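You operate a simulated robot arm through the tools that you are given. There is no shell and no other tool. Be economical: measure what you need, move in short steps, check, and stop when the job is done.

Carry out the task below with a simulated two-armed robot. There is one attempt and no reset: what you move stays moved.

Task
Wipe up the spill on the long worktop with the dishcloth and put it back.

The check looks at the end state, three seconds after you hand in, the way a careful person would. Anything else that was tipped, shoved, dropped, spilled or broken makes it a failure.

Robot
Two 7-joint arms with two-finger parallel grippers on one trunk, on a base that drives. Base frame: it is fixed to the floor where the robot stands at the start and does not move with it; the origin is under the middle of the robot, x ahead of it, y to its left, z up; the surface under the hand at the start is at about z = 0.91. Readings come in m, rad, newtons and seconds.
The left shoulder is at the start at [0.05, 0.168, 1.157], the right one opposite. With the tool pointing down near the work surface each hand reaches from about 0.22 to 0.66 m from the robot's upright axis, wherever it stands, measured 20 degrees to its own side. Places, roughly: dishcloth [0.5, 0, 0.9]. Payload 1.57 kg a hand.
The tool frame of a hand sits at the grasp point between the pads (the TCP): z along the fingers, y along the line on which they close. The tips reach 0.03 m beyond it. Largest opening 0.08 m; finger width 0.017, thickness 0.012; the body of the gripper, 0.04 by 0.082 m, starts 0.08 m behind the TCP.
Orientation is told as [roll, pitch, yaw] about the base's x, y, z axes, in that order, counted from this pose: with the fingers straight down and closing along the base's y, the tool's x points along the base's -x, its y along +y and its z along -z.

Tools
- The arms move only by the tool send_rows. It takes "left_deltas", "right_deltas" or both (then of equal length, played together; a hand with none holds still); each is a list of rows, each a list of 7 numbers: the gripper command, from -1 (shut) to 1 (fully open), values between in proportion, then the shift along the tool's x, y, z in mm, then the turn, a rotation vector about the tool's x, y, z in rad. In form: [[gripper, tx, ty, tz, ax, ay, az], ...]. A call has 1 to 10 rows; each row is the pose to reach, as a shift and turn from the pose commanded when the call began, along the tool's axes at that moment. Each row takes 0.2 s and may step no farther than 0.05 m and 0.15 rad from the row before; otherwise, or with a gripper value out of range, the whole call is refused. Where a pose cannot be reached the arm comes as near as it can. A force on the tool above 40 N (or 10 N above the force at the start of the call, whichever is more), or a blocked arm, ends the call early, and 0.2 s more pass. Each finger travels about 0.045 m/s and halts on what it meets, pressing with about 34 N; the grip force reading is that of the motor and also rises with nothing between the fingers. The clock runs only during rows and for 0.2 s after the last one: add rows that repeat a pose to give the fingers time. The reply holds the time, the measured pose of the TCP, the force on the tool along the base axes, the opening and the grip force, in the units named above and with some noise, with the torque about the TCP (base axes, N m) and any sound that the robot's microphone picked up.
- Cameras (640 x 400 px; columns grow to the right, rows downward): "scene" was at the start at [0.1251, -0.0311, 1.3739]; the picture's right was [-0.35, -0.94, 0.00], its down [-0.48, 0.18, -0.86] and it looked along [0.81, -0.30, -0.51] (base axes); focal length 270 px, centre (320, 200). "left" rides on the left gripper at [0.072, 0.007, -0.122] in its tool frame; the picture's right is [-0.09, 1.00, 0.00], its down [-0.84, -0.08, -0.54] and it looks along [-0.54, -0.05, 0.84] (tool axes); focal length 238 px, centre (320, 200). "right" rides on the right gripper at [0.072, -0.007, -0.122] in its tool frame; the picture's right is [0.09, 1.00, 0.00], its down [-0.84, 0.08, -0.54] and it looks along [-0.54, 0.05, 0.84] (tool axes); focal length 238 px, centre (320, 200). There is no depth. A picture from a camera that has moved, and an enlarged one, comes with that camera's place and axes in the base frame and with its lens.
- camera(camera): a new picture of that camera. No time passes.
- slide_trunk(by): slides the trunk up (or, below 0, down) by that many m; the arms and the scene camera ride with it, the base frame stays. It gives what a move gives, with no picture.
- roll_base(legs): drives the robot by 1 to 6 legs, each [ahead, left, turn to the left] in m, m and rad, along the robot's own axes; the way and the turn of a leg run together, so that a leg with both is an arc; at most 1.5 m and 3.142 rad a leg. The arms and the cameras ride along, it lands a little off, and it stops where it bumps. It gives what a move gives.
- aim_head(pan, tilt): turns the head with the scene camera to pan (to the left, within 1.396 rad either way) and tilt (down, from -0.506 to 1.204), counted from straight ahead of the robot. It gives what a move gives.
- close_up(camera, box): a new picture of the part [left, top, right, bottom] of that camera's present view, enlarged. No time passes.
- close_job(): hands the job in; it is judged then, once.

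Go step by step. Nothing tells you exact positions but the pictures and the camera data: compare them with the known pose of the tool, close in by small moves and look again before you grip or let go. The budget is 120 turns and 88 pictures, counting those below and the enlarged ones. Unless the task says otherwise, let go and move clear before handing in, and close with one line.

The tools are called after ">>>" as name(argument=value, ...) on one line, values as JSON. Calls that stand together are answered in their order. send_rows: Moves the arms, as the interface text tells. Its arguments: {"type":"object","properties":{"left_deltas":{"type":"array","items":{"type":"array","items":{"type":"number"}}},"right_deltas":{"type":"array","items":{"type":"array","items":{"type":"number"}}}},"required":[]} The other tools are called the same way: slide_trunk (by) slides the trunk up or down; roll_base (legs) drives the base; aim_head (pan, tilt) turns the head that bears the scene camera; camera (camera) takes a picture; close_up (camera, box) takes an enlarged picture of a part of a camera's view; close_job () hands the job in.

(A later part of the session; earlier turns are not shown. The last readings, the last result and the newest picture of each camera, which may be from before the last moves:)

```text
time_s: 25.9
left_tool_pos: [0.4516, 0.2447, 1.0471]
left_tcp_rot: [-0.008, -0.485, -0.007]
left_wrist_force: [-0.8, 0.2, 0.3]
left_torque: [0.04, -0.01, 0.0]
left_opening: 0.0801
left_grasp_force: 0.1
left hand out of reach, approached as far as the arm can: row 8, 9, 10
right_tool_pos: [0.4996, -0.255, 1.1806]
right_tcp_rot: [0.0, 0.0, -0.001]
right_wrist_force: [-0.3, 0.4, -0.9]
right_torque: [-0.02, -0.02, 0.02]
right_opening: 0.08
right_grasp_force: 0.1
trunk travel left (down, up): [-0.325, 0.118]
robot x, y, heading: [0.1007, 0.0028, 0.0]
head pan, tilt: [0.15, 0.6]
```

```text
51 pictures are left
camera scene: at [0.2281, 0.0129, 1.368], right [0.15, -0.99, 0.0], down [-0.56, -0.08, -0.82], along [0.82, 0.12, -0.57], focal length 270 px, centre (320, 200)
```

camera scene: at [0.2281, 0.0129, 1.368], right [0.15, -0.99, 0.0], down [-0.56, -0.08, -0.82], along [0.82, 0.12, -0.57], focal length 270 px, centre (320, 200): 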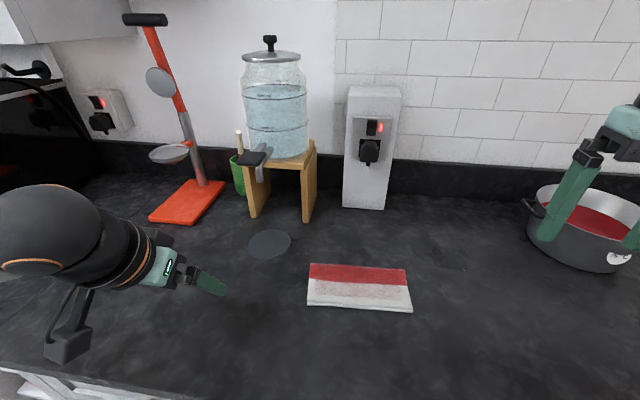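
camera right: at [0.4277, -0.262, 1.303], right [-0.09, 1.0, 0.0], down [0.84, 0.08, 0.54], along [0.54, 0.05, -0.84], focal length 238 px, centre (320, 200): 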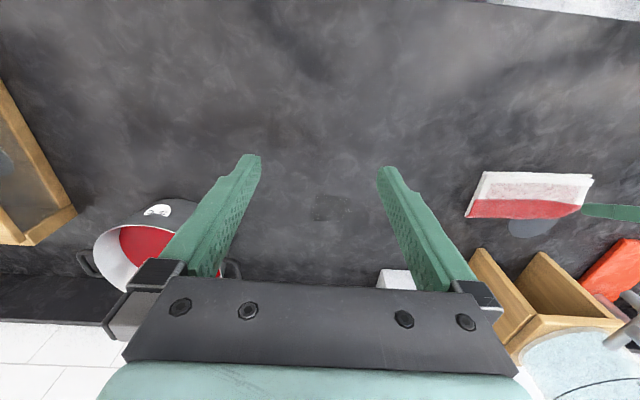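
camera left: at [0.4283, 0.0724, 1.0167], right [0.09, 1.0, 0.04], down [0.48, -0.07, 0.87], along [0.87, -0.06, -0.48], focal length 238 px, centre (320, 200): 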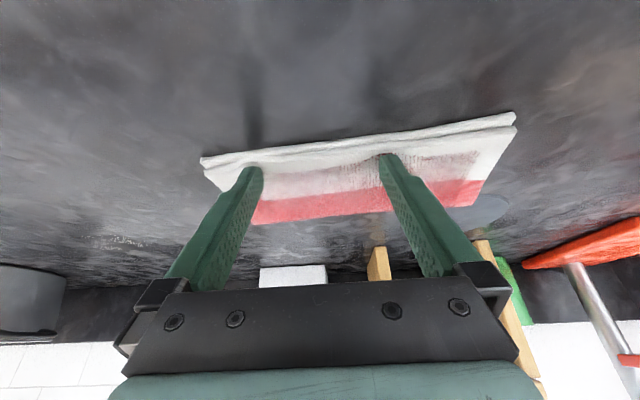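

The coaster is exactly where it was, and the cloth lies flat near [0.58, -0.01]. I'll take a close look at the wet patch before committing the right hand.

>>> aim_head(pan=-0.3, tilt=0.6)

>>> camera(camera="scene")

>>> close_up(camera="scene", box=[240, 180, 400, 280])

>>> close_up(camera="right", box=[270, 160, 390, 235])

```text
time_s: 26.8
left_tool_pos: [0.4524, 0.2444, 1.047]
left_tcp_rot: [-0.007, -0.485, -0.006]
left_wrist_force: [1.0, 0.1, 0.3]
left_torque: [0.02, 0.0, -0.01]
left_opening: 0.08
left_grasp_force: 0.0
right_tool_pos: [0.5001, -0.2546, 1.1807]
right_tcp_rot: [0.0, 0.0, 0.001]
right_wrist_force: [0.2, -0.6, 0.3]
right_torque: [-0.01, -0.02, -0.02]
right_opening: 0.0799
right_grasp_force: 0.1
trunk travel left (down, up): [-0.325, 0.118]
robot x, y, heading: [0.0978, 0.0028, 0.0]
head pan, tilt: [-0.3, 0.6]
```

```text
50 pictures are left
camera scene: at [0.2248, -0.026, 1.368], right [-0.3, -0.96, 0.0], down [-0.54, 0.17, -0.83], along [0.79, -0.24, -0.56], focal length 270 px, centre (320, 200)
```

scene: 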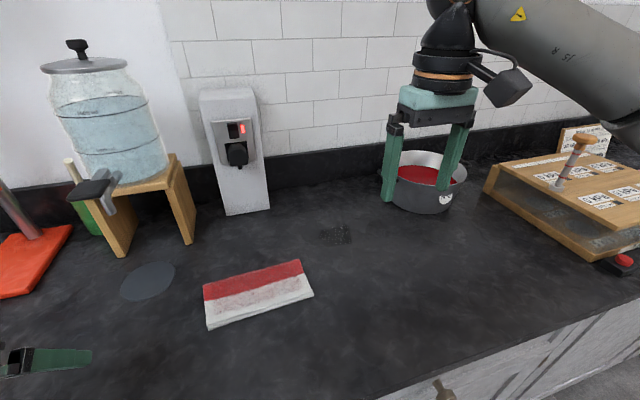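

```text
4.00 times, centred on (320, 230) of scene
camera zoom: at [0.2248, -0.026, 1.368], right [-0.3, -0.96, 0.0], down [-0.54, 0.17, -0.83], along [0.79, -0.24, -0.56], focal length 1082 px, centre (320, 80)
```

zoom: 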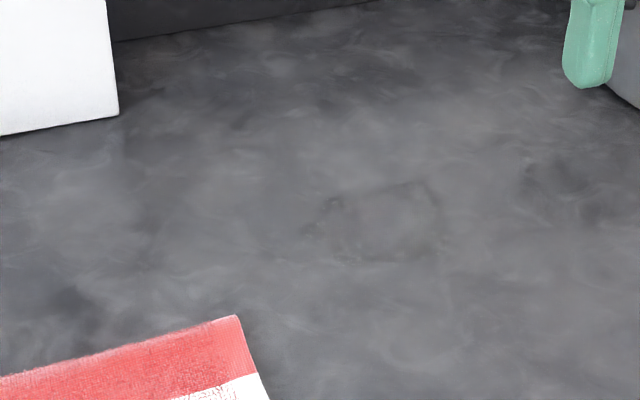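

```text
5.33 times, centred on (330, 198) of right
camera zoom: at [0.4275, -0.262, 1.3031], right [-0.09, 1.0, 0.0], down [0.84, 0.08, 0.54], along [0.54, 0.05, -0.84], focal length 1271 px, centre (267, 213)
```

zoom: 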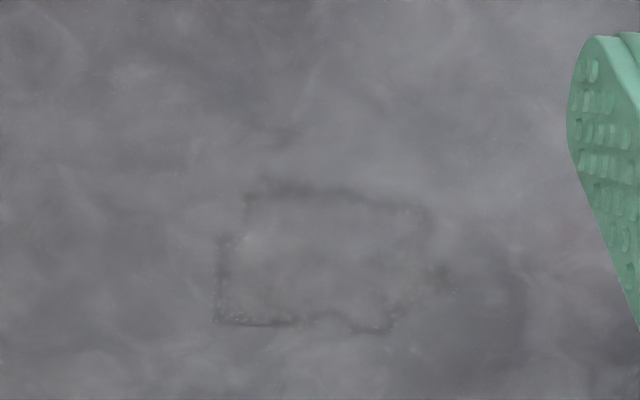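

The wet patch spans about x 0.665–0.735, y -0.26 to -0.165 and is clear liquid. I'll tilt the right hand the same way and bring it over the middle of the cloth.

>>> send_rows(right_deltas=[[1, 0, 0, 0, 0, -0.14, 0], [1, 0, 0, 0, 0, -0.28, 0], [1, 0, 0, 0, 0, -0.42, 0], [1, 0, 0, 0, 0, -0.5, 0], [1, 0, 0, 0, 0, -0.5, 0]])

>>> send_rows(right_deltas=[[1, 5.5, 30.4, 27.6, 0, 0, 0], [1, 11, 60.8, 55.2, 0, 0, 0], [1, 16.5, 91.2, 82.8, 0, 0, 0], [1, 22, 121.6, 110.4, 0, 0, 0], [1, 27.5, 152, 138, 0, 0, 0], [1, 33, 182.4, 165.6, 0, 0, 0], [1, 38.5, 212.8, 193.2, 0, 0, 0], [1, 44, 243, 221, 0, 0, 0], [1, 44, 243, 221, 0, 0, 0]])

>>> camera(camera="right")

>>> camera(camera="scene")

```text
time_s: 28.0
left_tool_pos: [0.4516, 0.2438, 1.0454]
left_tcp_rot: [-0.009, -0.486, -0.006]
left_wrist_force: [-0.3, -0.3, 0.0]
left_torque: [0.01, -0.03, 0.0]
left_opening: 0.0798
left_grasp_force: 0.1
right_tool_pos: [0.4985, -0.2568, 1.1813]
right_tcp_rot: [0.001, -0.503, -0.002]
right_wrist_force: [0.4, -0.3, -0.1]
right_torque: [-0.02, 0.03, -0.01]
right_opening: 0.0801
right_grasp_force: 0.1
trunk travel left (down, up): [-0.325, 0.118]
robot x, y, heading: [0.1002, -0.0001, 0.001]
head pan, tilt: [-0.3, 0.6]
```

```text
time_s: 30.0
left_tool_pos: [0.4533, 0.2453, 1.0458]
left_tcp_rot: [-0.006, -0.485, -0.004]
left_wrist_force: [0.5, -0.1, 0.6]
left_torque: [-0.03, -0.01, -0.01]
left_opening: 0.0801
left_grasp_force: 0.1
right_tool_pos: [0.5645, -0.0108, 0.9664]
right_tcp_rot: [0.0, -0.5, -0.002]
right_wrist_force: [-0.5, 0.4, -0.1]
right_torque: [-0.01, -0.01, 0.01]
right_opening: 0.08
right_grasp_force: 0.1
trunk travel left (down, up): [-0.325, 0.118]
robot x, y, heading: [0.101, -0.0006, 0.004]
head pan, tilt: [-0.3, 0.6]
```

```text
47 pictures are left
camera right: at [0.4433, -0.0173, 1.0386], right [-0.08, 1.0, -0.04], down [0.47, 0.08, 0.88], along [0.88, 0.05, -0.48], focal length 238 px, centre (320, 200)
```

right: 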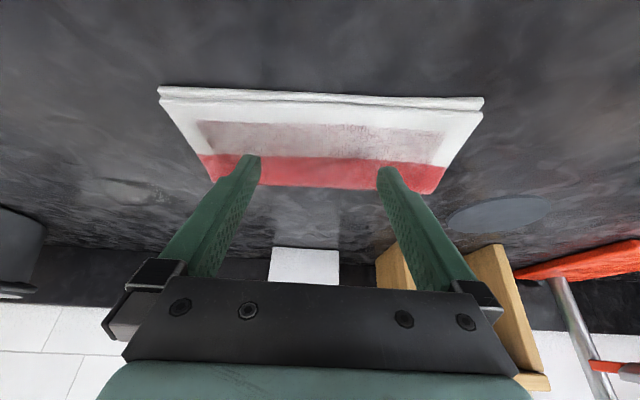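

```text
46 pictures are left
camera scene: at [0.2248, -0.0263, 1.368], right [-0.3, -0.96, 0.0], down [-0.54, 0.17, -0.83], along [0.79, -0.24, -0.56], focal length 270 px, centre (320, 200)
```

scene: 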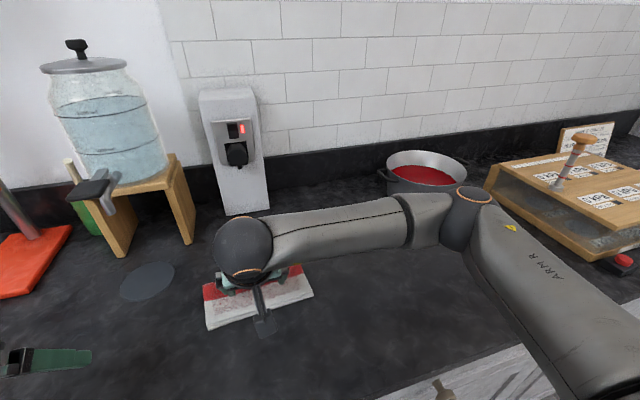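

The right hand is well placed over the cloth with the forearm clear of the pot. Pressing down now.

>>> send_rows(right_deltas=[[1, 5, 0, 9, 0, 0, 0], [1, 8, 0, 14.5, 0, 0, 0], [1, 9.6, 0, 17.5, 0, 0, 0], [1, 10.5, 0, 19.3, 0, 0, 0], [1, 10.5, 0, 19.3, 0, 0, 0]])

```text
time_s: 31.2
left_tool_pos: [0.4508, 0.2448, 1.0462]
left_tcp_rot: [-0.008, -0.485, -0.005]
left_wrist_force: [0.0, -0.5, 0.7]
left_torque: [0.01, -0.01, -0.03]
left_opening: 0.0799
left_grasp_force: 0.0
right_tool_pos: [0.5664, -0.0119, 0.9459]
right_tcp_rot: [0.002, -0.501, -0.002]
right_wrist_force: [-0.6, 0.1, 5.9]
right_torque: [0.03, -0.01, 0.0]
right_opening: 0.08
right_grasp_force: 0.0
trunk travel left (down, up): [-0.325, 0.118]
robot x, y, heading: [0.0994, -0.0019, -0.001]
head pan, tilt: [-0.3, 0.6]
```

Pressure is 6 N. I'll press a little more and drag toward the spill.

>>> send_rows(right_deltas=[[1, 1, 0, 1.8, 0, 0, 0], [1, -6.9, -14, 6.1, 0, 0, 0], [1, -14.8, -28, 10.4, 0, 0, 0], [1, -22.7, -42, 14.7, 0, 0, 0], [1, -30.6, -56, 19, 0, 0, 0], [1, -38.5, -70, 23.4, 0, 0, 0], [1, -46.4, -84, 27.7, 0, 0, 0], [1, -54.3, -98, 32, 0, 0, 0]])

>>> camera(camera="right")

>>> camera(camera="scene")

```text
time_s: 33.0
left_tool_pos: [0.4495, 0.2445, 1.0467]
left_tcp_rot: [-0.009, -0.486, -0.005]
left_wrist_force: [-0.1, -0.2, -0.2]
left_torque: [-0.02, -0.02, -0.02]
left_opening: 0.0799
left_grasp_force: 0.1
right_tool_pos: [0.6288, -0.1099, 0.945]
right_tcp_rot: [0.001, -0.503, 0.001]
right_wrist_force: [-2.3, 3.3, 18.7]
right_torque: [0.02, -0.11, -0.01]
right_opening: 0.0797
right_grasp_force: 0.0
trunk travel left (down, up): [-0.325, 0.118]
robot x, y, heading: [0.0973, 0.0001, 0.002]
head pan, tilt: [-0.3, 0.6]
```

```text
45 pictures are left
camera right: at [0.5075, -0.1163, 1.0165], right [-0.08, 1.0, -0.04], down [0.47, 0.08, 0.88], along [0.88, 0.05, -0.47], focal length 238 px, centre (320, 200)
```

right: 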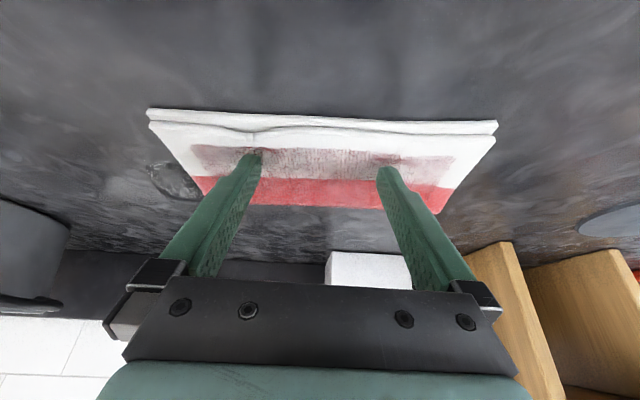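

```text
44 pictures are left
camera scene: at [0.2227, -0.0254, 1.3684], right [-0.3, -0.96, 0.0], down [-0.54, 0.17, -0.83], along [0.79, -0.24, -0.56], focal length 270 px, centre (320, 200)
```

scene: 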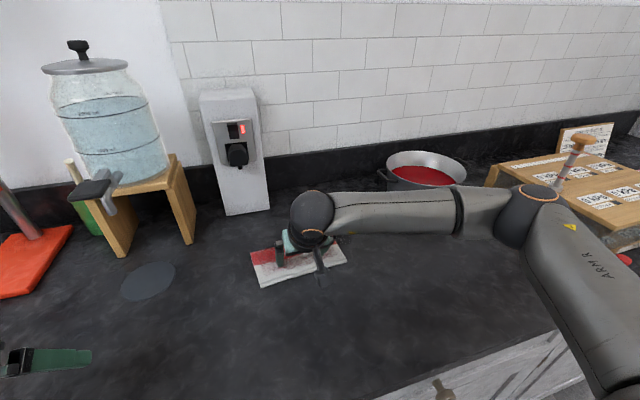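

The cloth is just entering the wet patch. Continue until it covers it.

>>> send_rows(right_deltas=[[1, -7.9, -13, 4.3, 0, 0, 0], [1, -15.8, -26, 8.6, 0, 0, 0], [1, -23.7, -39, 12.9, 0, 0, 0], [1, -31.6, -52, 17.2, 0, 0, 0], [1, -39.5, -65, 21.6, 0, 0, 0], [1, -47.4, -78, 25.9, 0, 0, 0], [1, -55.3, -91, 30.2, 0, 0, 0]])

>>> camera(camera="right")

>>> camera(camera="scene")

```text
time_s: 34.6
left_tool_pos: [0.4507, 0.2445, 1.0458]
left_tcp_rot: [-0.009, -0.487, -0.006]
left_wrist_force: [0.5, -0.6, -0.3]
left_torque: [0.03, -0.01, 0.04]
left_opening: 0.0799
left_grasp_force: 0.1
right_tool_pos: [0.692, -0.2016, 0.9453]
right_tcp_rot: [0.0, -0.505, -0.003]
right_wrist_force: [-2.8, 3.4, 16.3]
right_torque: [0.06, -0.03, 0.0]
right_opening: 0.0795
right_grasp_force: 0.0
trunk travel left (down, up): [-0.325, 0.118]
robot x, y, heading: [0.0979, 0.0002, -0.002]
head pan, tilt: [-0.3, 0.6]
```

```text
43 pictures are left
camera right: at [0.57, -0.2084, 1.0167], right [-0.08, 1.0, -0.04], down [0.47, 0.08, 0.88], along [0.88, 0.05, -0.48], focal length 238 px, centre (320, 200)
```

right: 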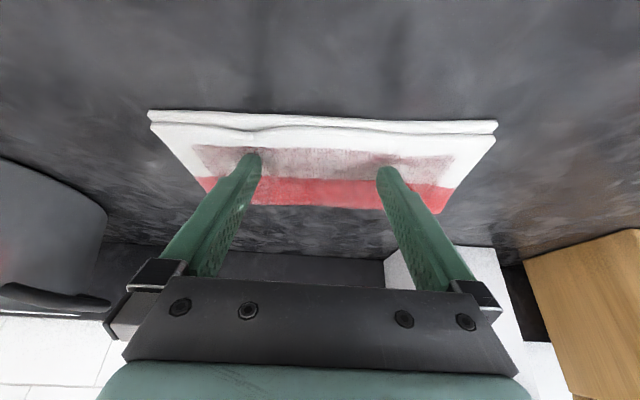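

```text
42 pictures are left
camera scene: at [0.2227, -0.0252, 1.3683], right [-0.3, -0.96, 0.0], down [-0.54, 0.17, -0.83], along [0.79, -0.25, -0.56], focal length 270 px, centre (320, 200)
```

scene: 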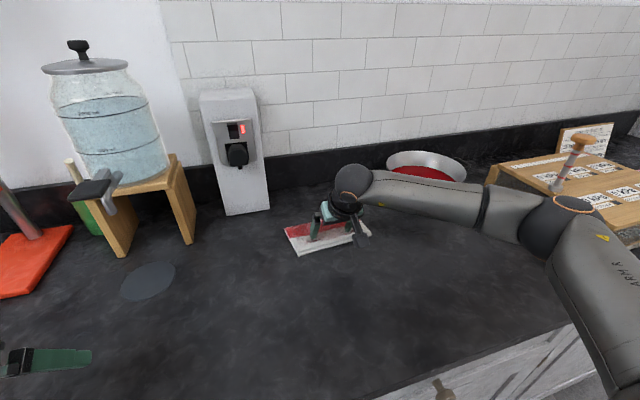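

The cloth now covers the spill. I'll wipe back and forth over it.

>>> send_rows(right_deltas=[[1, 0, 15, 0, 0, 0, 0], [1, 0, 35, 0, 0, 0, 0], [1, 8.8, 20, -4.8, 0, 0, 0], [1, 8.8, 0, -4.8, 0, 0, 0], [1, 8.8, -20, -4.8, 0, 0, 0], [1, -4.4, -20, 2.4, 0, 0, 0], [1, -13.2, -15, 7.2, 0, 0, 0], [1, -13.2, 5, 7.2, 0, 0, 0], [1, -13.2, 25, 7.2, 0, 0, 0], [1, 0, 25, 0, 0, 0, 0]])

>>> send_rows(right_deltas=[[1, 13.2, 0, -7.2, 0, 0, 0], [1, 26.4, -15, -14.4, 0, 0, 0], [1, 26.4, -35, -14.4, 0, 0, 0], [1, 13.2, -45, -7.2, 0, 0, 0], [1, -4.4, -40, 2.4, 0, 0, 0], [1, -13.2, -25, 7.2, 0, 0, 0], [1, 0, -25, 0, 0, 0, 0], [1, 13.2, -25, -7.2, 0, 0, 0], [1, 26.4, -20, -14.4, 0, 0, 0]])

>>> camera(camera="right")

>>> camera(camera="scene")

```text
time_s: 36.8
left_tool_pos: [0.4514, 0.2455, 1.0468]
left_tcp_rot: [-0.009, -0.488, -0.004]
left_wrist_force: [0.0, 0.5, 0.0]
left_torque: [-0.01, -0.07, -0.01]
left_opening: 0.0799
left_grasp_force: 0.1
right_tool_pos: [0.6913, -0.1737, 0.9436]
right_tcp_rot: [0.002, -0.503, 0.001]
right_wrist_force: [4.3, 0.4, 15.7]
right_torque: [-0.06, -0.26, 0.03]
right_opening: 0.0794
right_grasp_force: 0.1
trunk travel left (down, up): [-0.325, 0.118]
robot x, y, heading: [0.0963, 0.0018, -0.005]
head pan, tilt: [-0.3, 0.6]
```

```text
time_s: 38.8
left_tool_pos: [0.4514, 0.2448, 1.0454]
left_tcp_rot: [-0.008, -0.487, -0.005]
left_wrist_force: [-1.2, -0.3, 0.5]
left_torque: [-0.01, -0.03, -0.03]
left_opening: 0.0802
left_grasp_force: 0.0
right_tool_pos: [0.6623, -0.1961, 0.9449]
right_tcp_rot: [-0.001, -0.505, -0.001]
right_wrist_force: [4.0, -0.8, 16.9]
right_torque: [-0.09, -0.23, 0.05]
right_opening: 0.0799
right_grasp_force: 0.0
trunk travel left (down, up): [-0.325, 0.118]
robot x, y, heading: [0.1025, -0.001, 0.001]
head pan, tilt: [-0.3, 0.6]
```

```text
41 pictures are left
camera right: at [0.5407, -0.2033, 1.0165], right [-0.08, 1.0, -0.04], down [0.47, 0.08, 0.88], along [0.88, 0.05, -0.47], focal length 238 px, centre (320, 200)
```

right: 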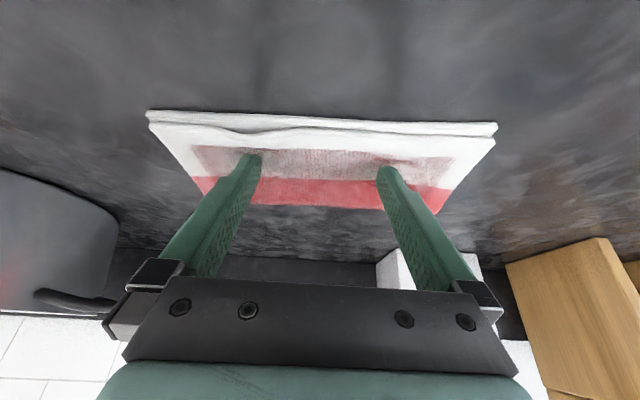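

```text
40 pictures are left
camera scene: at [0.2236, -0.0257, 1.3682], right [-0.3, -0.96, 0.0], down [-0.54, 0.17, -0.83], along [0.79, -0.24, -0.56], focal length 270 px, centre (320, 200)
```

scene: 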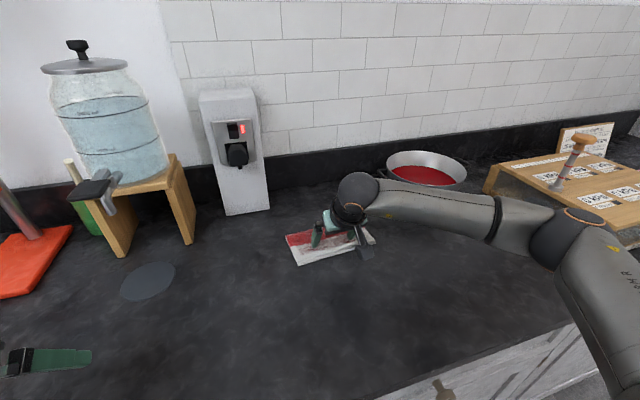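

Strokes done. I'll drag the cloth part of the way back and look at where the spill was.

>>> send_rows(right_deltas=[[1, 7, 15, -3.8, 0, 0, 0], [1, 14, 30, -7.7, 0, 0, 0], [1, 21, 45, -11.5, 0, 0, 0], [1, 28, 60, -15.3, 0, 0, 0], [1, 35, 75, -19.1, 0, 0, 0], [1, 42, 90, -23, 0, 0, 0], [1, 49, 105, -26.8, 0, 0, 0], [1, 56, 120, -30.6, 0, 0, 0]])

>>> camera(camera="right")

>>> close_up(camera="right", box=[0, 130, 220, 267])

>>> close_up(camera="scene", box=[240, 180, 400, 280])

```text
time_s: 40.6
left_tool_pos: [0.451, 0.2438, 1.0471]
left_tcp_rot: [-0.007, -0.486, -0.006]
left_wrist_force: [-0.2, 0.7, 0.4]
left_torque: [-0.03, 0.01, 0.0]
left_opening: 0.0801
left_grasp_force: 0.1
right_tool_pos: [0.5984, -0.0749, 0.9445]
right_tcp_rot: [0.002, -0.508, -0.002]
right_wrist_force: [3.5, -4.2, 21.0]
right_torque: [-0.27, -0.22, 0.02]
right_opening: 0.0802
right_grasp_force: 0.0
trunk travel left (down, up): [-0.325, 0.118]
robot x, y, heading: [0.0997, 0.0003, 0.002]
head pan, tilt: [-0.3, 0.6]
```

```text
39 pictures are left
camera right: at [0.4769, -0.0828, 1.0163], right [-0.08, 1.0, -0.04], down [0.47, 0.08, 0.88], along [0.88, 0.05, -0.47], focal length 238 px, centre (320, 200)
```

right: 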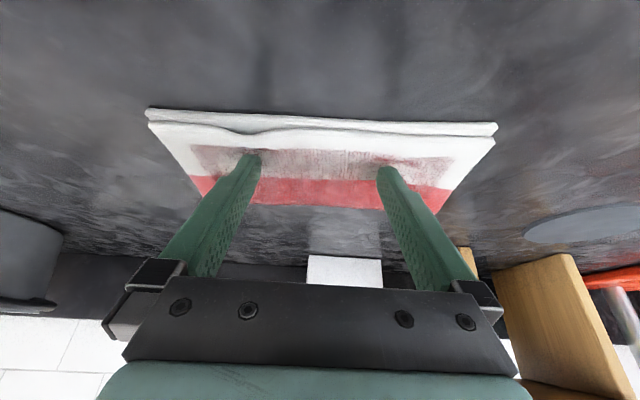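

```text
2.91 times, centred on (110, 198) of right
camera zoom: at [0.4769, -0.0828, 1.0163], right [-0.08, 1.0, -0.04], down [0.47, 0.08, 0.88], along [0.88, 0.05, -0.47], focal length 693 px, centre (931, 204)
```

zoom: 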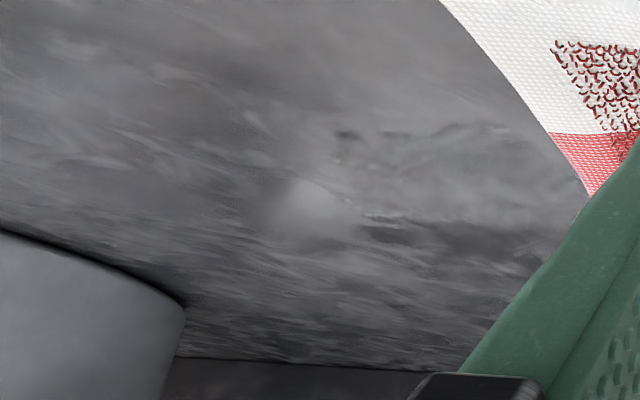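

```text
4.00 times, centred on (320, 230) of scene
camera zoom: at [0.2233, -0.0262, 1.3682], right [-0.3, -0.96, 0.0], down [-0.54, 0.17, -0.83], along [0.79, -0.24, -0.56], focal length 1082 px, centre (320, 80)
```

zoom: 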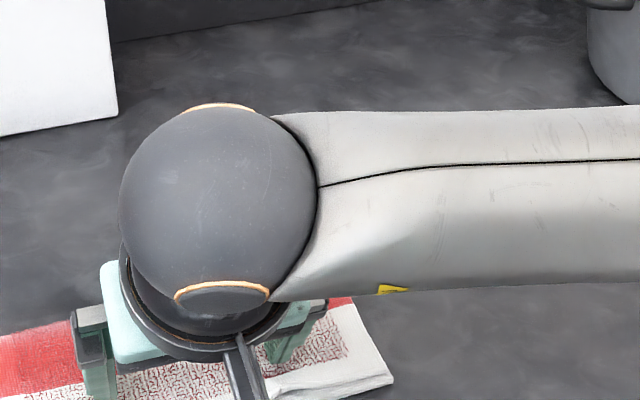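

There may be some residue left; I'll lift off and look at the area directly with the right camera.

>>> send_rows(right_deltas=[[1, -10, 0, -18, 0, 0, 0], [1, -28, 0, -53, 0, 0, 0], [1, -35, -20, -95, 0, 0, 0], [1, -30, -50, -125, 0, 0, 0], [1, 0, -80, -150, 0, 0, 0], [1, 35, -110, -160, 0, 0, 0], [1, 35, -110, -160, 0, 0, 0]])

>>> camera(camera="right")

>>> camera(camera="scene")

```text
time_s: 42.2
left_tool_pos: [0.4523, 0.2449, 1.0464]
left_tcp_rot: [-0.007, -0.485, -0.005]
left_wrist_force: [-0.3, 0.8, 0.1]
left_torque: [-0.03, 0.01, 0.0]
left_opening: 0.08
left_grasp_force: 0.1
right_tool_pos: [0.4882, -0.1858, 1.0674]
right_tcp_rot: [0.001, -0.501, 0.001]
right_wrist_force: [1.2, -0.7, 0.0]
right_torque: [0.01, -0.02, 0.0]
right_opening: 0.08
right_grasp_force: 0.0
trunk travel left (down, up): [-0.325, 0.118]
robot x, y, heading: [0.0999, 0.0023, -0.001]
head pan, tilt: [-0.3, 0.6]
```

```text
36 pictures are left
camera right: at [0.3675, -0.1923, 1.1391], right [-0.08, 1.0, -0.04], down [0.47, 0.08, 0.88], along [0.88, 0.05, -0.48], focal length 238 px, centre (320, 200)
```

right: 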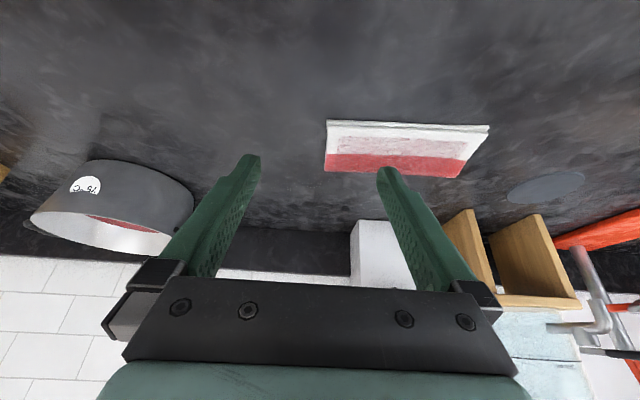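

```text
35 pictures are left
camera scene: at [0.225, -0.0258, 1.368], right [-0.3, -0.96, 0.0], down [-0.54, 0.17, -0.82], along [0.79, -0.24, -0.57], focal length 270 px, centre (320, 200)
```

scene: 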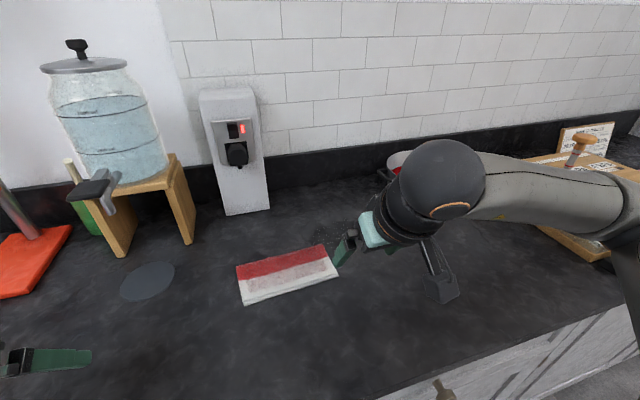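

>>> close_up(camera="right", box=[240, 120, 400, 220])

>>> close_up(camera="scene", box=[260, 190, 400, 277])

```text
4.00 times, centred on (320, 170) of right
camera zoom: at [0.3675, -0.1923, 1.1391], right [-0.08, 1.0, -0.04], down [0.47, 0.08, 0.88], along [0.88, 0.05, -0.48], focal length 953 px, centre (320, 320)
```

zoom: 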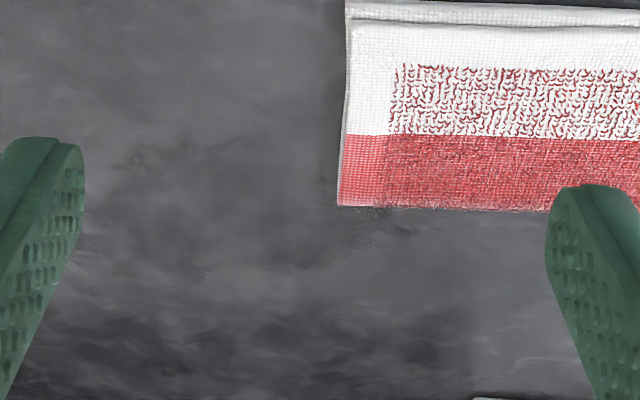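

```text
4.57 times, centred on (330, 234) of scene
camera zoom: at [0.225, -0.0258, 1.368], right [-0.3, -0.96, 0.0], down [-0.54, 0.17, -0.82], along [0.79, -0.24, -0.57], focal length 1237 px, centre (274, 47)
```

zoom: 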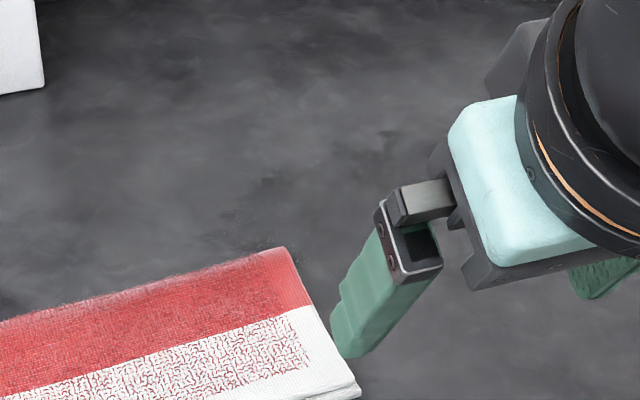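

There are faint dark smudges still visible near [0.71, -0.17]; the hand blocks part of the view. I'll raise it and pull back for a clear look.

>>> send_rows(right_deltas=[[1, 0, 0, -45, 0, 0.1, 0], [1, 0, -20, -85, 0, 0.24, 0], [1, 10, -50, -105, 0, 0.36, 0], [1, 20, -80, -125, 0, 0.5, 0], [1, 20, -80, -125, 0, 0.5, 0]])

>>> camera(camera="right")

>>> close_up(camera="scene", box=[260, 190, 400, 277])

```text
time_s: 43.4
left_tool_pos: [0.4515, 0.2437, 1.0463]
left_tcp_rot: [-0.01, -0.487, -0.005]
left_wrist_force: [0.4, -1.4, -0.9]
left_torque: [0.03, -0.02, 0.01]
left_opening: 0.0799
left_grasp_force: 0.0
right_tool_pos: [0.4147, -0.2685, 1.1675]
right_tcp_rot: [0.002, 0.002, 0.0]
right_wrist_force: [-0.1, 1.0, 0.8]
right_torque: [0.03, -0.01, 0.02]
right_opening: 0.0798
right_grasp_force: 0.1
trunk travel left (down, up): [-0.325, 0.118]
robot x, y, heading: [0.1052, 0.0003, -0.001]
head pan, tilt: [-0.3, 0.6]
```

```text
32 pictures are left
camera right: at [0.3434, -0.275, 1.2898], right [-0.09, 1.0, 0.0], down [0.84, 0.08, 0.54], along [0.54, 0.05, -0.84], focal length 238 px, centre (320, 200)
```

right: 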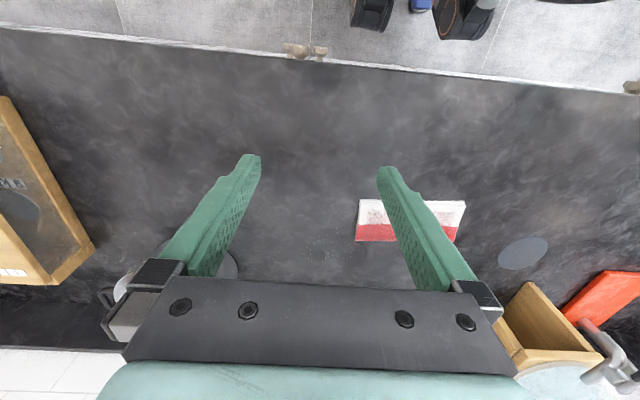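

```text
4.57 times, centred on (330, 234) of scene
camera zoom: at [0.2251, -0.026, 1.368], right [-0.3, -0.96, 0.0], down [-0.54, 0.17, -0.82], along [0.79, -0.24, -0.57], focal length 1237 px, centre (274, 47)
```

zoom: 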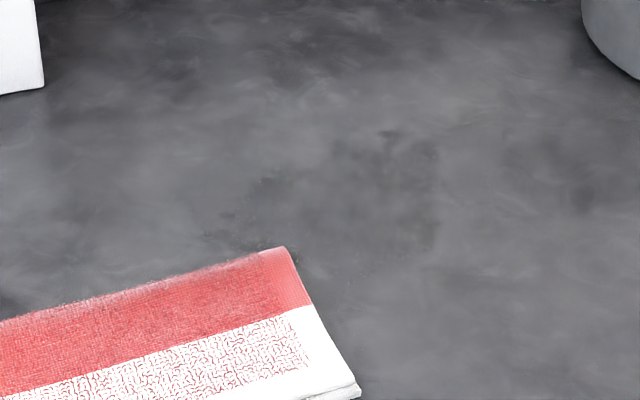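

>>> close_up(camera="right", box=[265, 205, 385, 280])

>>> close_up(camera="scene", box=[305, 210, 369, 250])

```text
5.33 times, centred on (325, 242) of right
camera zoom: at [0.3434, -0.275, 1.2898], right [-0.09, 1.0, 0.0], down [0.84, 0.08, 0.54], along [0.54, 0.05, -0.84], focal length 1271 px, centre (293, -27)
```

zoom: 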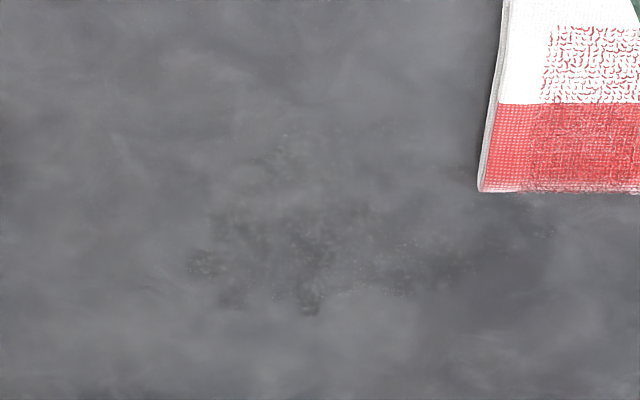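

```text
10.00 times, centred on (337, 230) of scene
camera zoom: at [0.2251, -0.026, 1.368], right [-0.3, -0.96, 0.0], down [-0.54, 0.17, -0.82], along [0.79, -0.24, -0.57], focal length 2705 px, centre (150, -100)
```

zoom: 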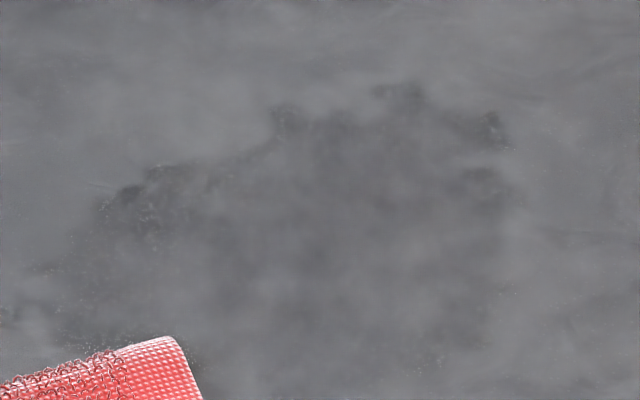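

A faint residue remains over about x 0.66–0.76, y -0.28 to -0.135, so it needs more thorough wiping. I'll bring the right hand back onto the cloth.

>>> send_rows(right_deltas=[[1, -23, 24.2, 24, 0, -0.0625, 0], [1, -46, 48.5, 48, 0, -0.125, 0], [1, -69, 72.7, 72, 0, -0.1875, 0], [1, -92, 97, 96, 0, -0.25, 0], [1, -115, 121.2, 120, 0, -0.3125, 0], [1, -138, 145.5, 144, 0, -0.375, 0], [1, -161, 169.7, 168, 0, -0.4375, 0], [1, -184, 194, 192.5, 0, -0.5, 0], [1, -184, 194, 205, 0, -0.5, 0], [1, -184, 194, 214, 0, -0.5, 0]])

>>> camera(camera="right")

```text
time_s: 45.6
left_tool_pos: [0.4534, 0.2441, 1.0459]
left_tcp_rot: [-0.008, -0.484, -0.006]
left_wrist_force: [0.2, 0.3, 0.0]
left_torque: [0.01, 0.01, -0.01]
left_opening: 0.08
left_grasp_force: 0.1
right_tool_pos: [0.5995, -0.0725, 0.9511]
right_tcp_rot: [0.001, -0.502, -0.002]
right_wrist_force: [0.0, 0.0, -0.9]
right_torque: [0.02, -0.02, -0.02]
right_opening: 0.0798
right_grasp_force: 0.1
trunk travel left (down, up): [-0.325, 0.118]
robot x, y, heading: [0.099, -0.0006, -0.001]
head pan, tilt: [-0.3, 0.6]
```

```text
28 pictures are left
camera right: at [0.4777, -0.0793, 1.0235], right [-0.08, 1.0, -0.04], down [0.47, 0.08, 0.88], along [0.88, 0.05, -0.48], focal length 238 px, centre (320, 200)
```

right: 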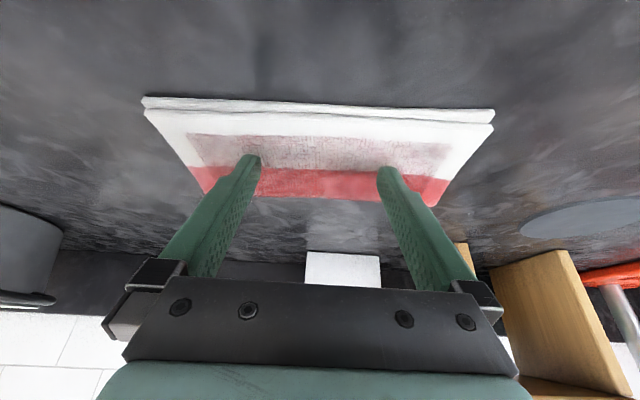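

Back in position. Press and drag again over the residue.

>>> send_rows(right_deltas=[[1, 2, 0, 3.6, 0, 0, 0], [1, 3.9, 0, 7.4, 0, 0, 0], [1, -7.1, -16, 13.4, 0, 0, 0], [1, -18.1, -32, 19.4, 0, 0, 0], [1, -29.1, -48, 25.4, 0, 0, 0], [1, -40.1, -64, 31.4, 0, 0, 0], [1, -51.1, -80, 37.4, 0, 0, 0], [1, -62.1, -96, 43.4, 0, 0, 0], [1, -73.1, -112, 49.4, 0, 0, 0], [1, -84.1, -128, 55.4, 0, 0, 0]])

```text
time_s: 47.8
left_tool_pos: [0.4505, 0.2453, 1.0465]
left_tcp_rot: [-0.009, -0.486, -0.006]
left_wrist_force: [0.6, 0.5, 0.7]
left_torque: [-0.01, 0.01, 0.02]
left_opening: 0.0799
left_grasp_force: 0.0
right_tool_pos: [0.6982, -0.2017, 0.9458]
right_tcp_rot: [0.001, -0.501, 0.0]
right_wrist_force: [-1.9, 1.9, 10.4]
right_torque: [0.04, -0.01, -0.02]
right_opening: 0.0795
right_grasp_force: 0.0
trunk travel left (down, up): [-0.325, 0.118]
robot x, y, heading: [0.0997, -0.0012, -0.001]
head pan, tilt: [-0.3, 0.6]
```

Covered again. I'll press slightly harder and do slow raster strokes across the whole residue.

>>> send_rows(right_deltas=[[1, 1, 0, 1.8, 0, 0, 0], [1, -12, 0, 9, 0, 0, 0], [1, -25.3, 0, 16.2, 0, 0, 0], [1, -25.3, -20, 16.2, 0, 0, 0], [1, -25.3, -38, 16.2, 0, 0, 0], [1, -25.3, -20, 16.2, 0, 0, 0], [1, -25.3, 0, 16.2, 0, 0, 0], [1, -25.3, 20, 16.2, 0, 0, 0], [1, -25.3, 40, 16.2, 0, 0, 0], [1, -25.3, 60, 16.2, 0, 0, 0]])

>>> send_rows(right_deltas=[[1, 17.5, 0, -9.6, 0, 0, 0], [1, 17.5, -20, -9.6, 0, 0, 0], [1, 17.5, -40, -9.6, 0, 0, 0], [1, 17.5, -60, -9.6, 0, 0, 0], [1, 17.5, -80, -9.6, 0, 0, 0], [1, 17.5, -98, -9.6, 0, 0, 0], [1, 39.5, -98, -21.6, 0, 0, 0], [1, 39.5, -78, -21.6, 0, 0, 0], [1, 39.5, -58, -21.6, 0, 0, 0], [1, 39.5, -38, -21.6, 0, 0, 0]])

>>> send_rows(right_deltas=[[1, 0, 20, 0, 0, 0, 0], [1, 0, 38, 0, 0, 0, 0], [1, 17.5, 38, -9.6, 0, 0, 0], [1, 17.5, 18, -9.6, 0, 0, 0], [1, 17.5, -2, -9.6, 0, 0, 0], [1, 17.5, -22, -9.6, 0, 0, 0], [1, 17.5, -42, -9.6, 0, 0, 0], [1, 17.5, -60, -9.6, 0, 0, 0], [1, 0, -60, 0, 0, 0, 0], [1, -17.5, -60, 9.6, 0, 0, 0]])

>>> camera(camera="right")

```text
time_s: 50.0
left_tool_pos: [0.4502, 0.2445, 1.0459]
left_tcp_rot: [-0.008, -0.487, -0.005]
left_wrist_force: [0.3, -0.2, 0.0]
left_torque: [0.02, -0.01, 0.0]
left_opening: 0.0798
left_grasp_force: 0.1
right_tool_pos: [0.7273, -0.1412, 0.9446]
right_tcp_rot: [0.002, -0.506, -0.001]
right_wrist_force: [-0.5, -5.5, 20.4]
right_torque: [-0.22, -0.15, 0.01]
right_opening: 0.0798
right_grasp_force: 0.1
trunk travel left (down, up): [-0.325, 0.118]
robot x, y, heading: [0.0934, -0.001, 0.001]
head pan, tilt: [-0.3, 0.6]
```

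```text
time_s: 52.2
left_tool_pos: [0.4505, 0.245, 1.0465]
left_tcp_rot: [-0.009, -0.488, -0.004]
left_wrist_force: [0.5, -0.5, -0.2]
left_torque: [0.0, 0.0, 0.04]
left_opening: 0.0803
left_grasp_force: 0.1
right_tool_pos: [0.6822, -0.1797, 0.9444]
right_tcp_rot: [-0.001, -0.506, -0.004]
right_wrist_force: [0.1, -6.7, 21.8]
right_torque: [-0.23, -0.15, 0.01]
right_opening: 0.0799
right_grasp_force: 0.0
trunk travel left (down, up): [-0.325, 0.118]
robot x, y, heading: [0.0967, -0.0021, 0.001]
head pan, tilt: [-0.3, 0.6]
```

```text
time_s: 54.4
left_tool_pos: [0.4502, 0.2453, 1.047]
left_tcp_rot: [-0.008, -0.484, -0.005]
left_wrist_force: [-0.2, 0.2, 0.2]
left_torque: [0.01, 0.01, 0.04]
left_opening: 0.0801
left_grasp_force: 0.0
right_tool_pos: [0.7017, -0.2384, 0.9432]
right_tcp_rot: [0.0, -0.506, -0.002]
right_wrist_force: [-5.5, -0.6, 19.9]
right_torque: [-0.05, -0.03, -0.06]
right_opening: 0.0801
right_grasp_force: 0.0
trunk travel left (down, up): [-0.325, 0.118]
robot x, y, heading: [0.1001, -0.0029, -0.003]
head pan, tilt: [-0.3, 0.6]
```

```text
27 pictures are left
camera right: at [0.5804, -0.2452, 1.0165], right [-0.08, 1.0, -0.05], down [0.47, 0.08, 0.88], along [0.88, 0.05, -0.47], focal length 238 px, centre (320, 200)
```

right: 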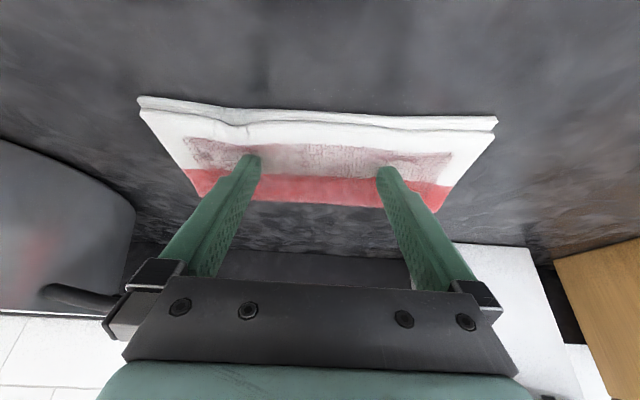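

Now I'll drag the cloth back part way and lift to inspect.

>>> send_rows(right_deltas=[[1, 9, 18, -4.9, 0, 0, 0], [1, 18, 36, -9.8, 0, 0, 0], [1, 27, 54, -14.7, 0, 0, 0], [1, 36, 72, -19.6, 0, 0, 0], [1, 45, 90, -24.5, 0, 0, 0], [1, 54, 108, -29.5, 0, 0, 0], [1, 63, 126, -34.4, 0, 0, 0], [1, 72, 144, -39.3, 0, 0, 0], [1, 81, 162, -44.2, 0, 0, 0], [1, 90, 180, -49.1, 0, 0, 0]])

>>> send_rows(right_deltas=[[1, -10, 0, -18, 0, 0, 0], [1, -28, 0, -53, 0, 0, 0], [1, -35, -20, -95, 0, 0, 0], [1, -30, -50, -125, 0, 0, 0], [1, 0, -80, -150, 0, 0, 0], [1, 20, -110, -180, 0, 0.1, 0], [1, 30, -140, -205, 0, 0.24, 0], [1, 40, -165, -225, 0, 0.37, 0], [1, 50, -190, -245, 0, 0.5, 0], [1, 50, -190, -245, 0, 0.5, 0]])

>>> camera(camera="right")

>>> camera(camera="scene")

>>> close_up(camera="scene", box=[280, 200, 392, 270])

```text
time_s: 56.6
left_tool_pos: [0.4502, 0.2453, 1.0467]
left_tcp_rot: [-0.007, -0.487, -0.005]
left_wrist_force: [0.0, 0.9, 0.5]
left_torque: [-0.01, 0.01, 0.03]
left_opening: 0.0799
left_grasp_force: 0.1
right_tool_pos: [0.5995, -0.0599, 0.9438]
right_tcp_rot: [0.001, -0.51, -0.002]
right_wrist_force: [3.1, -4.5, 23.2]
right_torque: [-0.34, -0.29, 0.01]
right_opening: 0.0802
right_grasp_force: 0.0
trunk travel left (down, up): [-0.325, 0.118]
robot x, y, heading: [0.0996, 0.0017, 0.001]
head pan, tilt: [-0.3, 0.6]
```

```text
time_s: 58.8
left_tool_pos: [0.4522, 0.2446, 1.0454]
left_tcp_rot: [-0.009, -0.486, -0.006]
left_wrist_force: [0.1, -0.3, -0.2]
left_torque: [0.01, -0.03, 0.01]
left_opening: 0.0799
left_grasp_force: 0.0
right_tool_pos: [0.4403, -0.2505, 1.1313]
right_tcp_rot: [0.0, 0.003, 0.001]
right_wrist_force: [-1.4, 0.0, 0.1]
right_torque: [0.0, 0.0, -0.01]
right_opening: 0.0801
right_grasp_force: 0.1
trunk travel left (down, up): [-0.325, 0.118]
robot x, y, heading: [0.0987, -0.0027, 0.006]
head pan, tilt: [-0.3, 0.6]
```

```text
26 pictures are left
camera right: at [0.3689, -0.2565, 1.2532], right [-0.09, 1.0, 0.0], down [0.84, 0.08, 0.54], along [0.54, 0.05, -0.84], focal length 238 px, centre (320, 200)
```

right: 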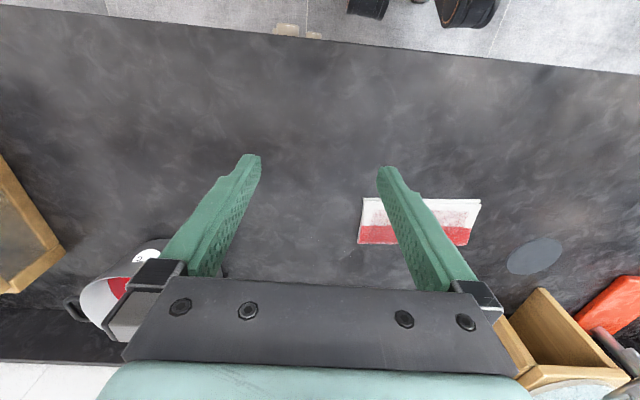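

```text
25 pictures are left
camera scene: at [0.225, -0.026, 1.368], right [-0.3, -0.96, 0.0], down [-0.54, 0.17, -0.82], along [0.79, -0.24, -0.57], focal length 270 px, centre (320, 200)
```

scene: 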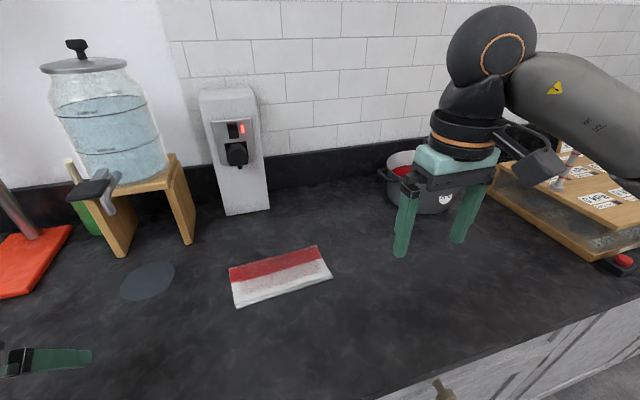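

```text
5.71 times, centred on (336, 235) of scene
camera zoom: at [0.225, -0.026, 1.368], right [-0.3, -0.96, 0.0], down [-0.54, 0.17, -0.82], along [0.79, -0.24, -0.57], focal length 1546 px, centre (229, 0)
```

zoom: 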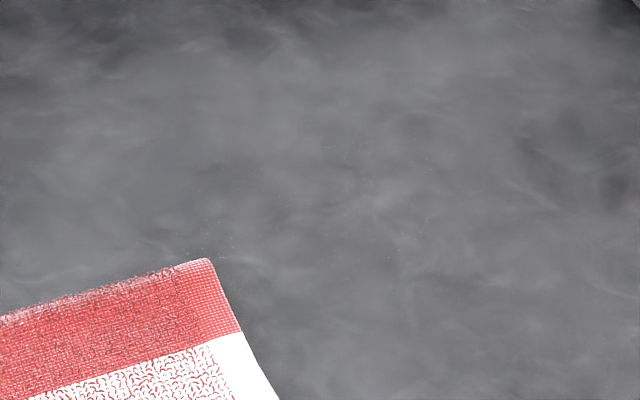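

The dark wet film is gone; I'll check for remaining specks through the right camera.

>>> close_up(camera="right", box=[255, 205, 385, 282])

>>> close_up(camera="scene", box=[310, 212, 374, 252])

```text
4.92 times, centred on (320, 244) of right
camera zoom: at [0.3689, -0.2565, 1.2532], right [-0.09, 1.0, 0.0], down [0.84, 0.08, 0.54], along [0.54, 0.05, -0.84], focal length 1173 px, centre (320, -14)
```

zoom: 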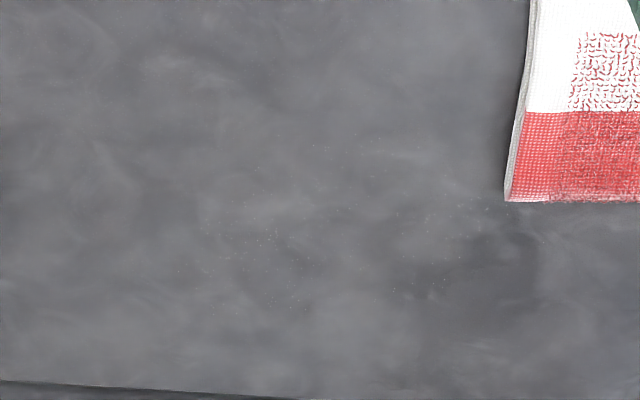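

```text
10.00 times, centred on (342, 232) of scene
camera zoom: at [0.225, -0.026, 1.368], right [-0.3, -0.96, 0.0], down [-0.54, 0.17, -0.82], along [0.79, -0.24, -0.57], focal length 2705 px, centre (100, -120)
```

zoom: 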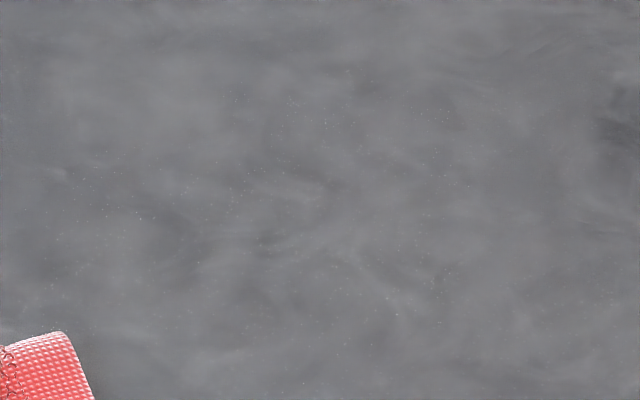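

Only tiny specks remain. One more full pass will finish it; returning the hand to the cloth.

>>> send_rows(right_deltas=[[1, -20, 23.8, 22.5, 0, -0.0625, 0], [1, -40, 47.6, 45, 0, -0.125, 0], [1, -60, 71.4, 67.5, 0, -0.1875, 0], [1, -80, 95.2, 90, 0, -0.25, 0], [1, -100, 119, 112.5, 0, -0.3125, 0], [1, -120, 142.8, 135, 0, -0.375, 0], [1, -140, 166.6, 157.5, 0, -0.4375, 0], [1, -159, 190.5, 172, 0, -0.5, 0], [1, -159, 190.5, 180, 0, -0.5, 0], [1, -159, 190.5, 183, 0, -0.5, 0]])

>>> send_rows(right_deltas=[[1, 2, 0, 3.6, 0, 0, 0], [1, 3.6, 0, 6.6, 0, 0, 0], [1, -9.4, -17, 13.6, 0, 0, 0], [1, -22.4, -34, 20.6, 0, 0, 0], [1, -35.4, -51, 27.7, 0, 0, 0], [1, -48.4, -68, 34.7, 0, 0, 0], [1, -61.4, -85, 41.8, 0, 0, 0], [1, -74.4, -102, 48.8, 0, 0, 0], [1, -87.4, -119, 55.9, 0, 0, 0], [1, -96, -136, 60.5, 0, 0, 0]])

>>> camera(camera="right")

```text
time_s: 61.0
left_tool_pos: [0.452, 0.2443, 1.0463]
left_tcp_rot: [-0.008, -0.485, -0.006]
left_wrist_force: [-0.5, -0.3, 0.0]
left_torque: [-0.01, 0.01, 0.0]
left_opening: 0.0801
left_grasp_force: 0.0
right_tool_pos: [0.5992, -0.0592, 0.9501]
right_tcp_rot: [-0.001, -0.502, -0.001]
right_wrist_force: [0.0, 0.0, -1.1]
right_torque: [0.01, -0.01, 0.0]
right_opening: 0.0797
right_grasp_force: 0.0
trunk travel left (down, up): [-0.325, 0.118]
robot x, y, heading: [0.1019, -0.0063, 0.002]
head pan, tilt: [-0.3, 0.6]
```

```text
time_s: 63.2
left_tool_pos: [0.4513, 0.244, 1.0458]
left_tcp_rot: [-0.009, -0.487, -0.005]
left_wrist_force: [0.0, 0.7, 0.3]
left_torque: [0.02, -0.02, 0.0]
left_opening: 0.08
left_grasp_force: 0.1
right_tool_pos: [0.7103, -0.1954, 0.9451]
right_tcp_rot: [-0.001, -0.503, -0.001]
right_wrist_force: [-1.4, 4.0, 14.6]
right_torque: [0.09, -0.06, -0.01]
right_opening: 0.0795
right_grasp_force: 0.1
trunk travel left (down, up): [-0.325, 0.118]
robot x, y, heading: [0.1042, 0.0026, -0.002]
head pan, tilt: [-0.3, 0.6]
```

```text
21 pictures are left
camera right: at [0.5889, -0.2009, 1.017], right [-0.08, 1.0, -0.04], down [0.47, 0.08, 0.88], along [0.88, 0.05, -0.48], focal length 238 px, centre (320, 200)
```

right: 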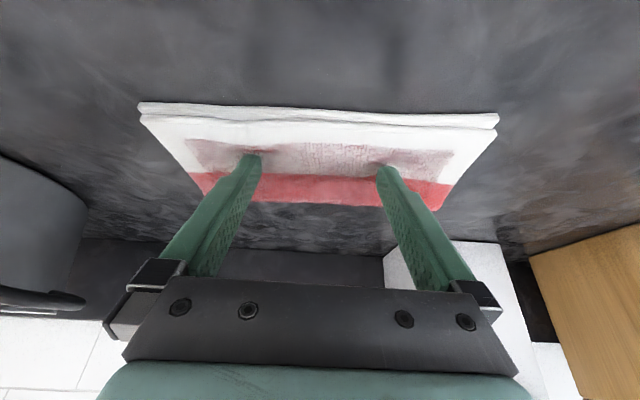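

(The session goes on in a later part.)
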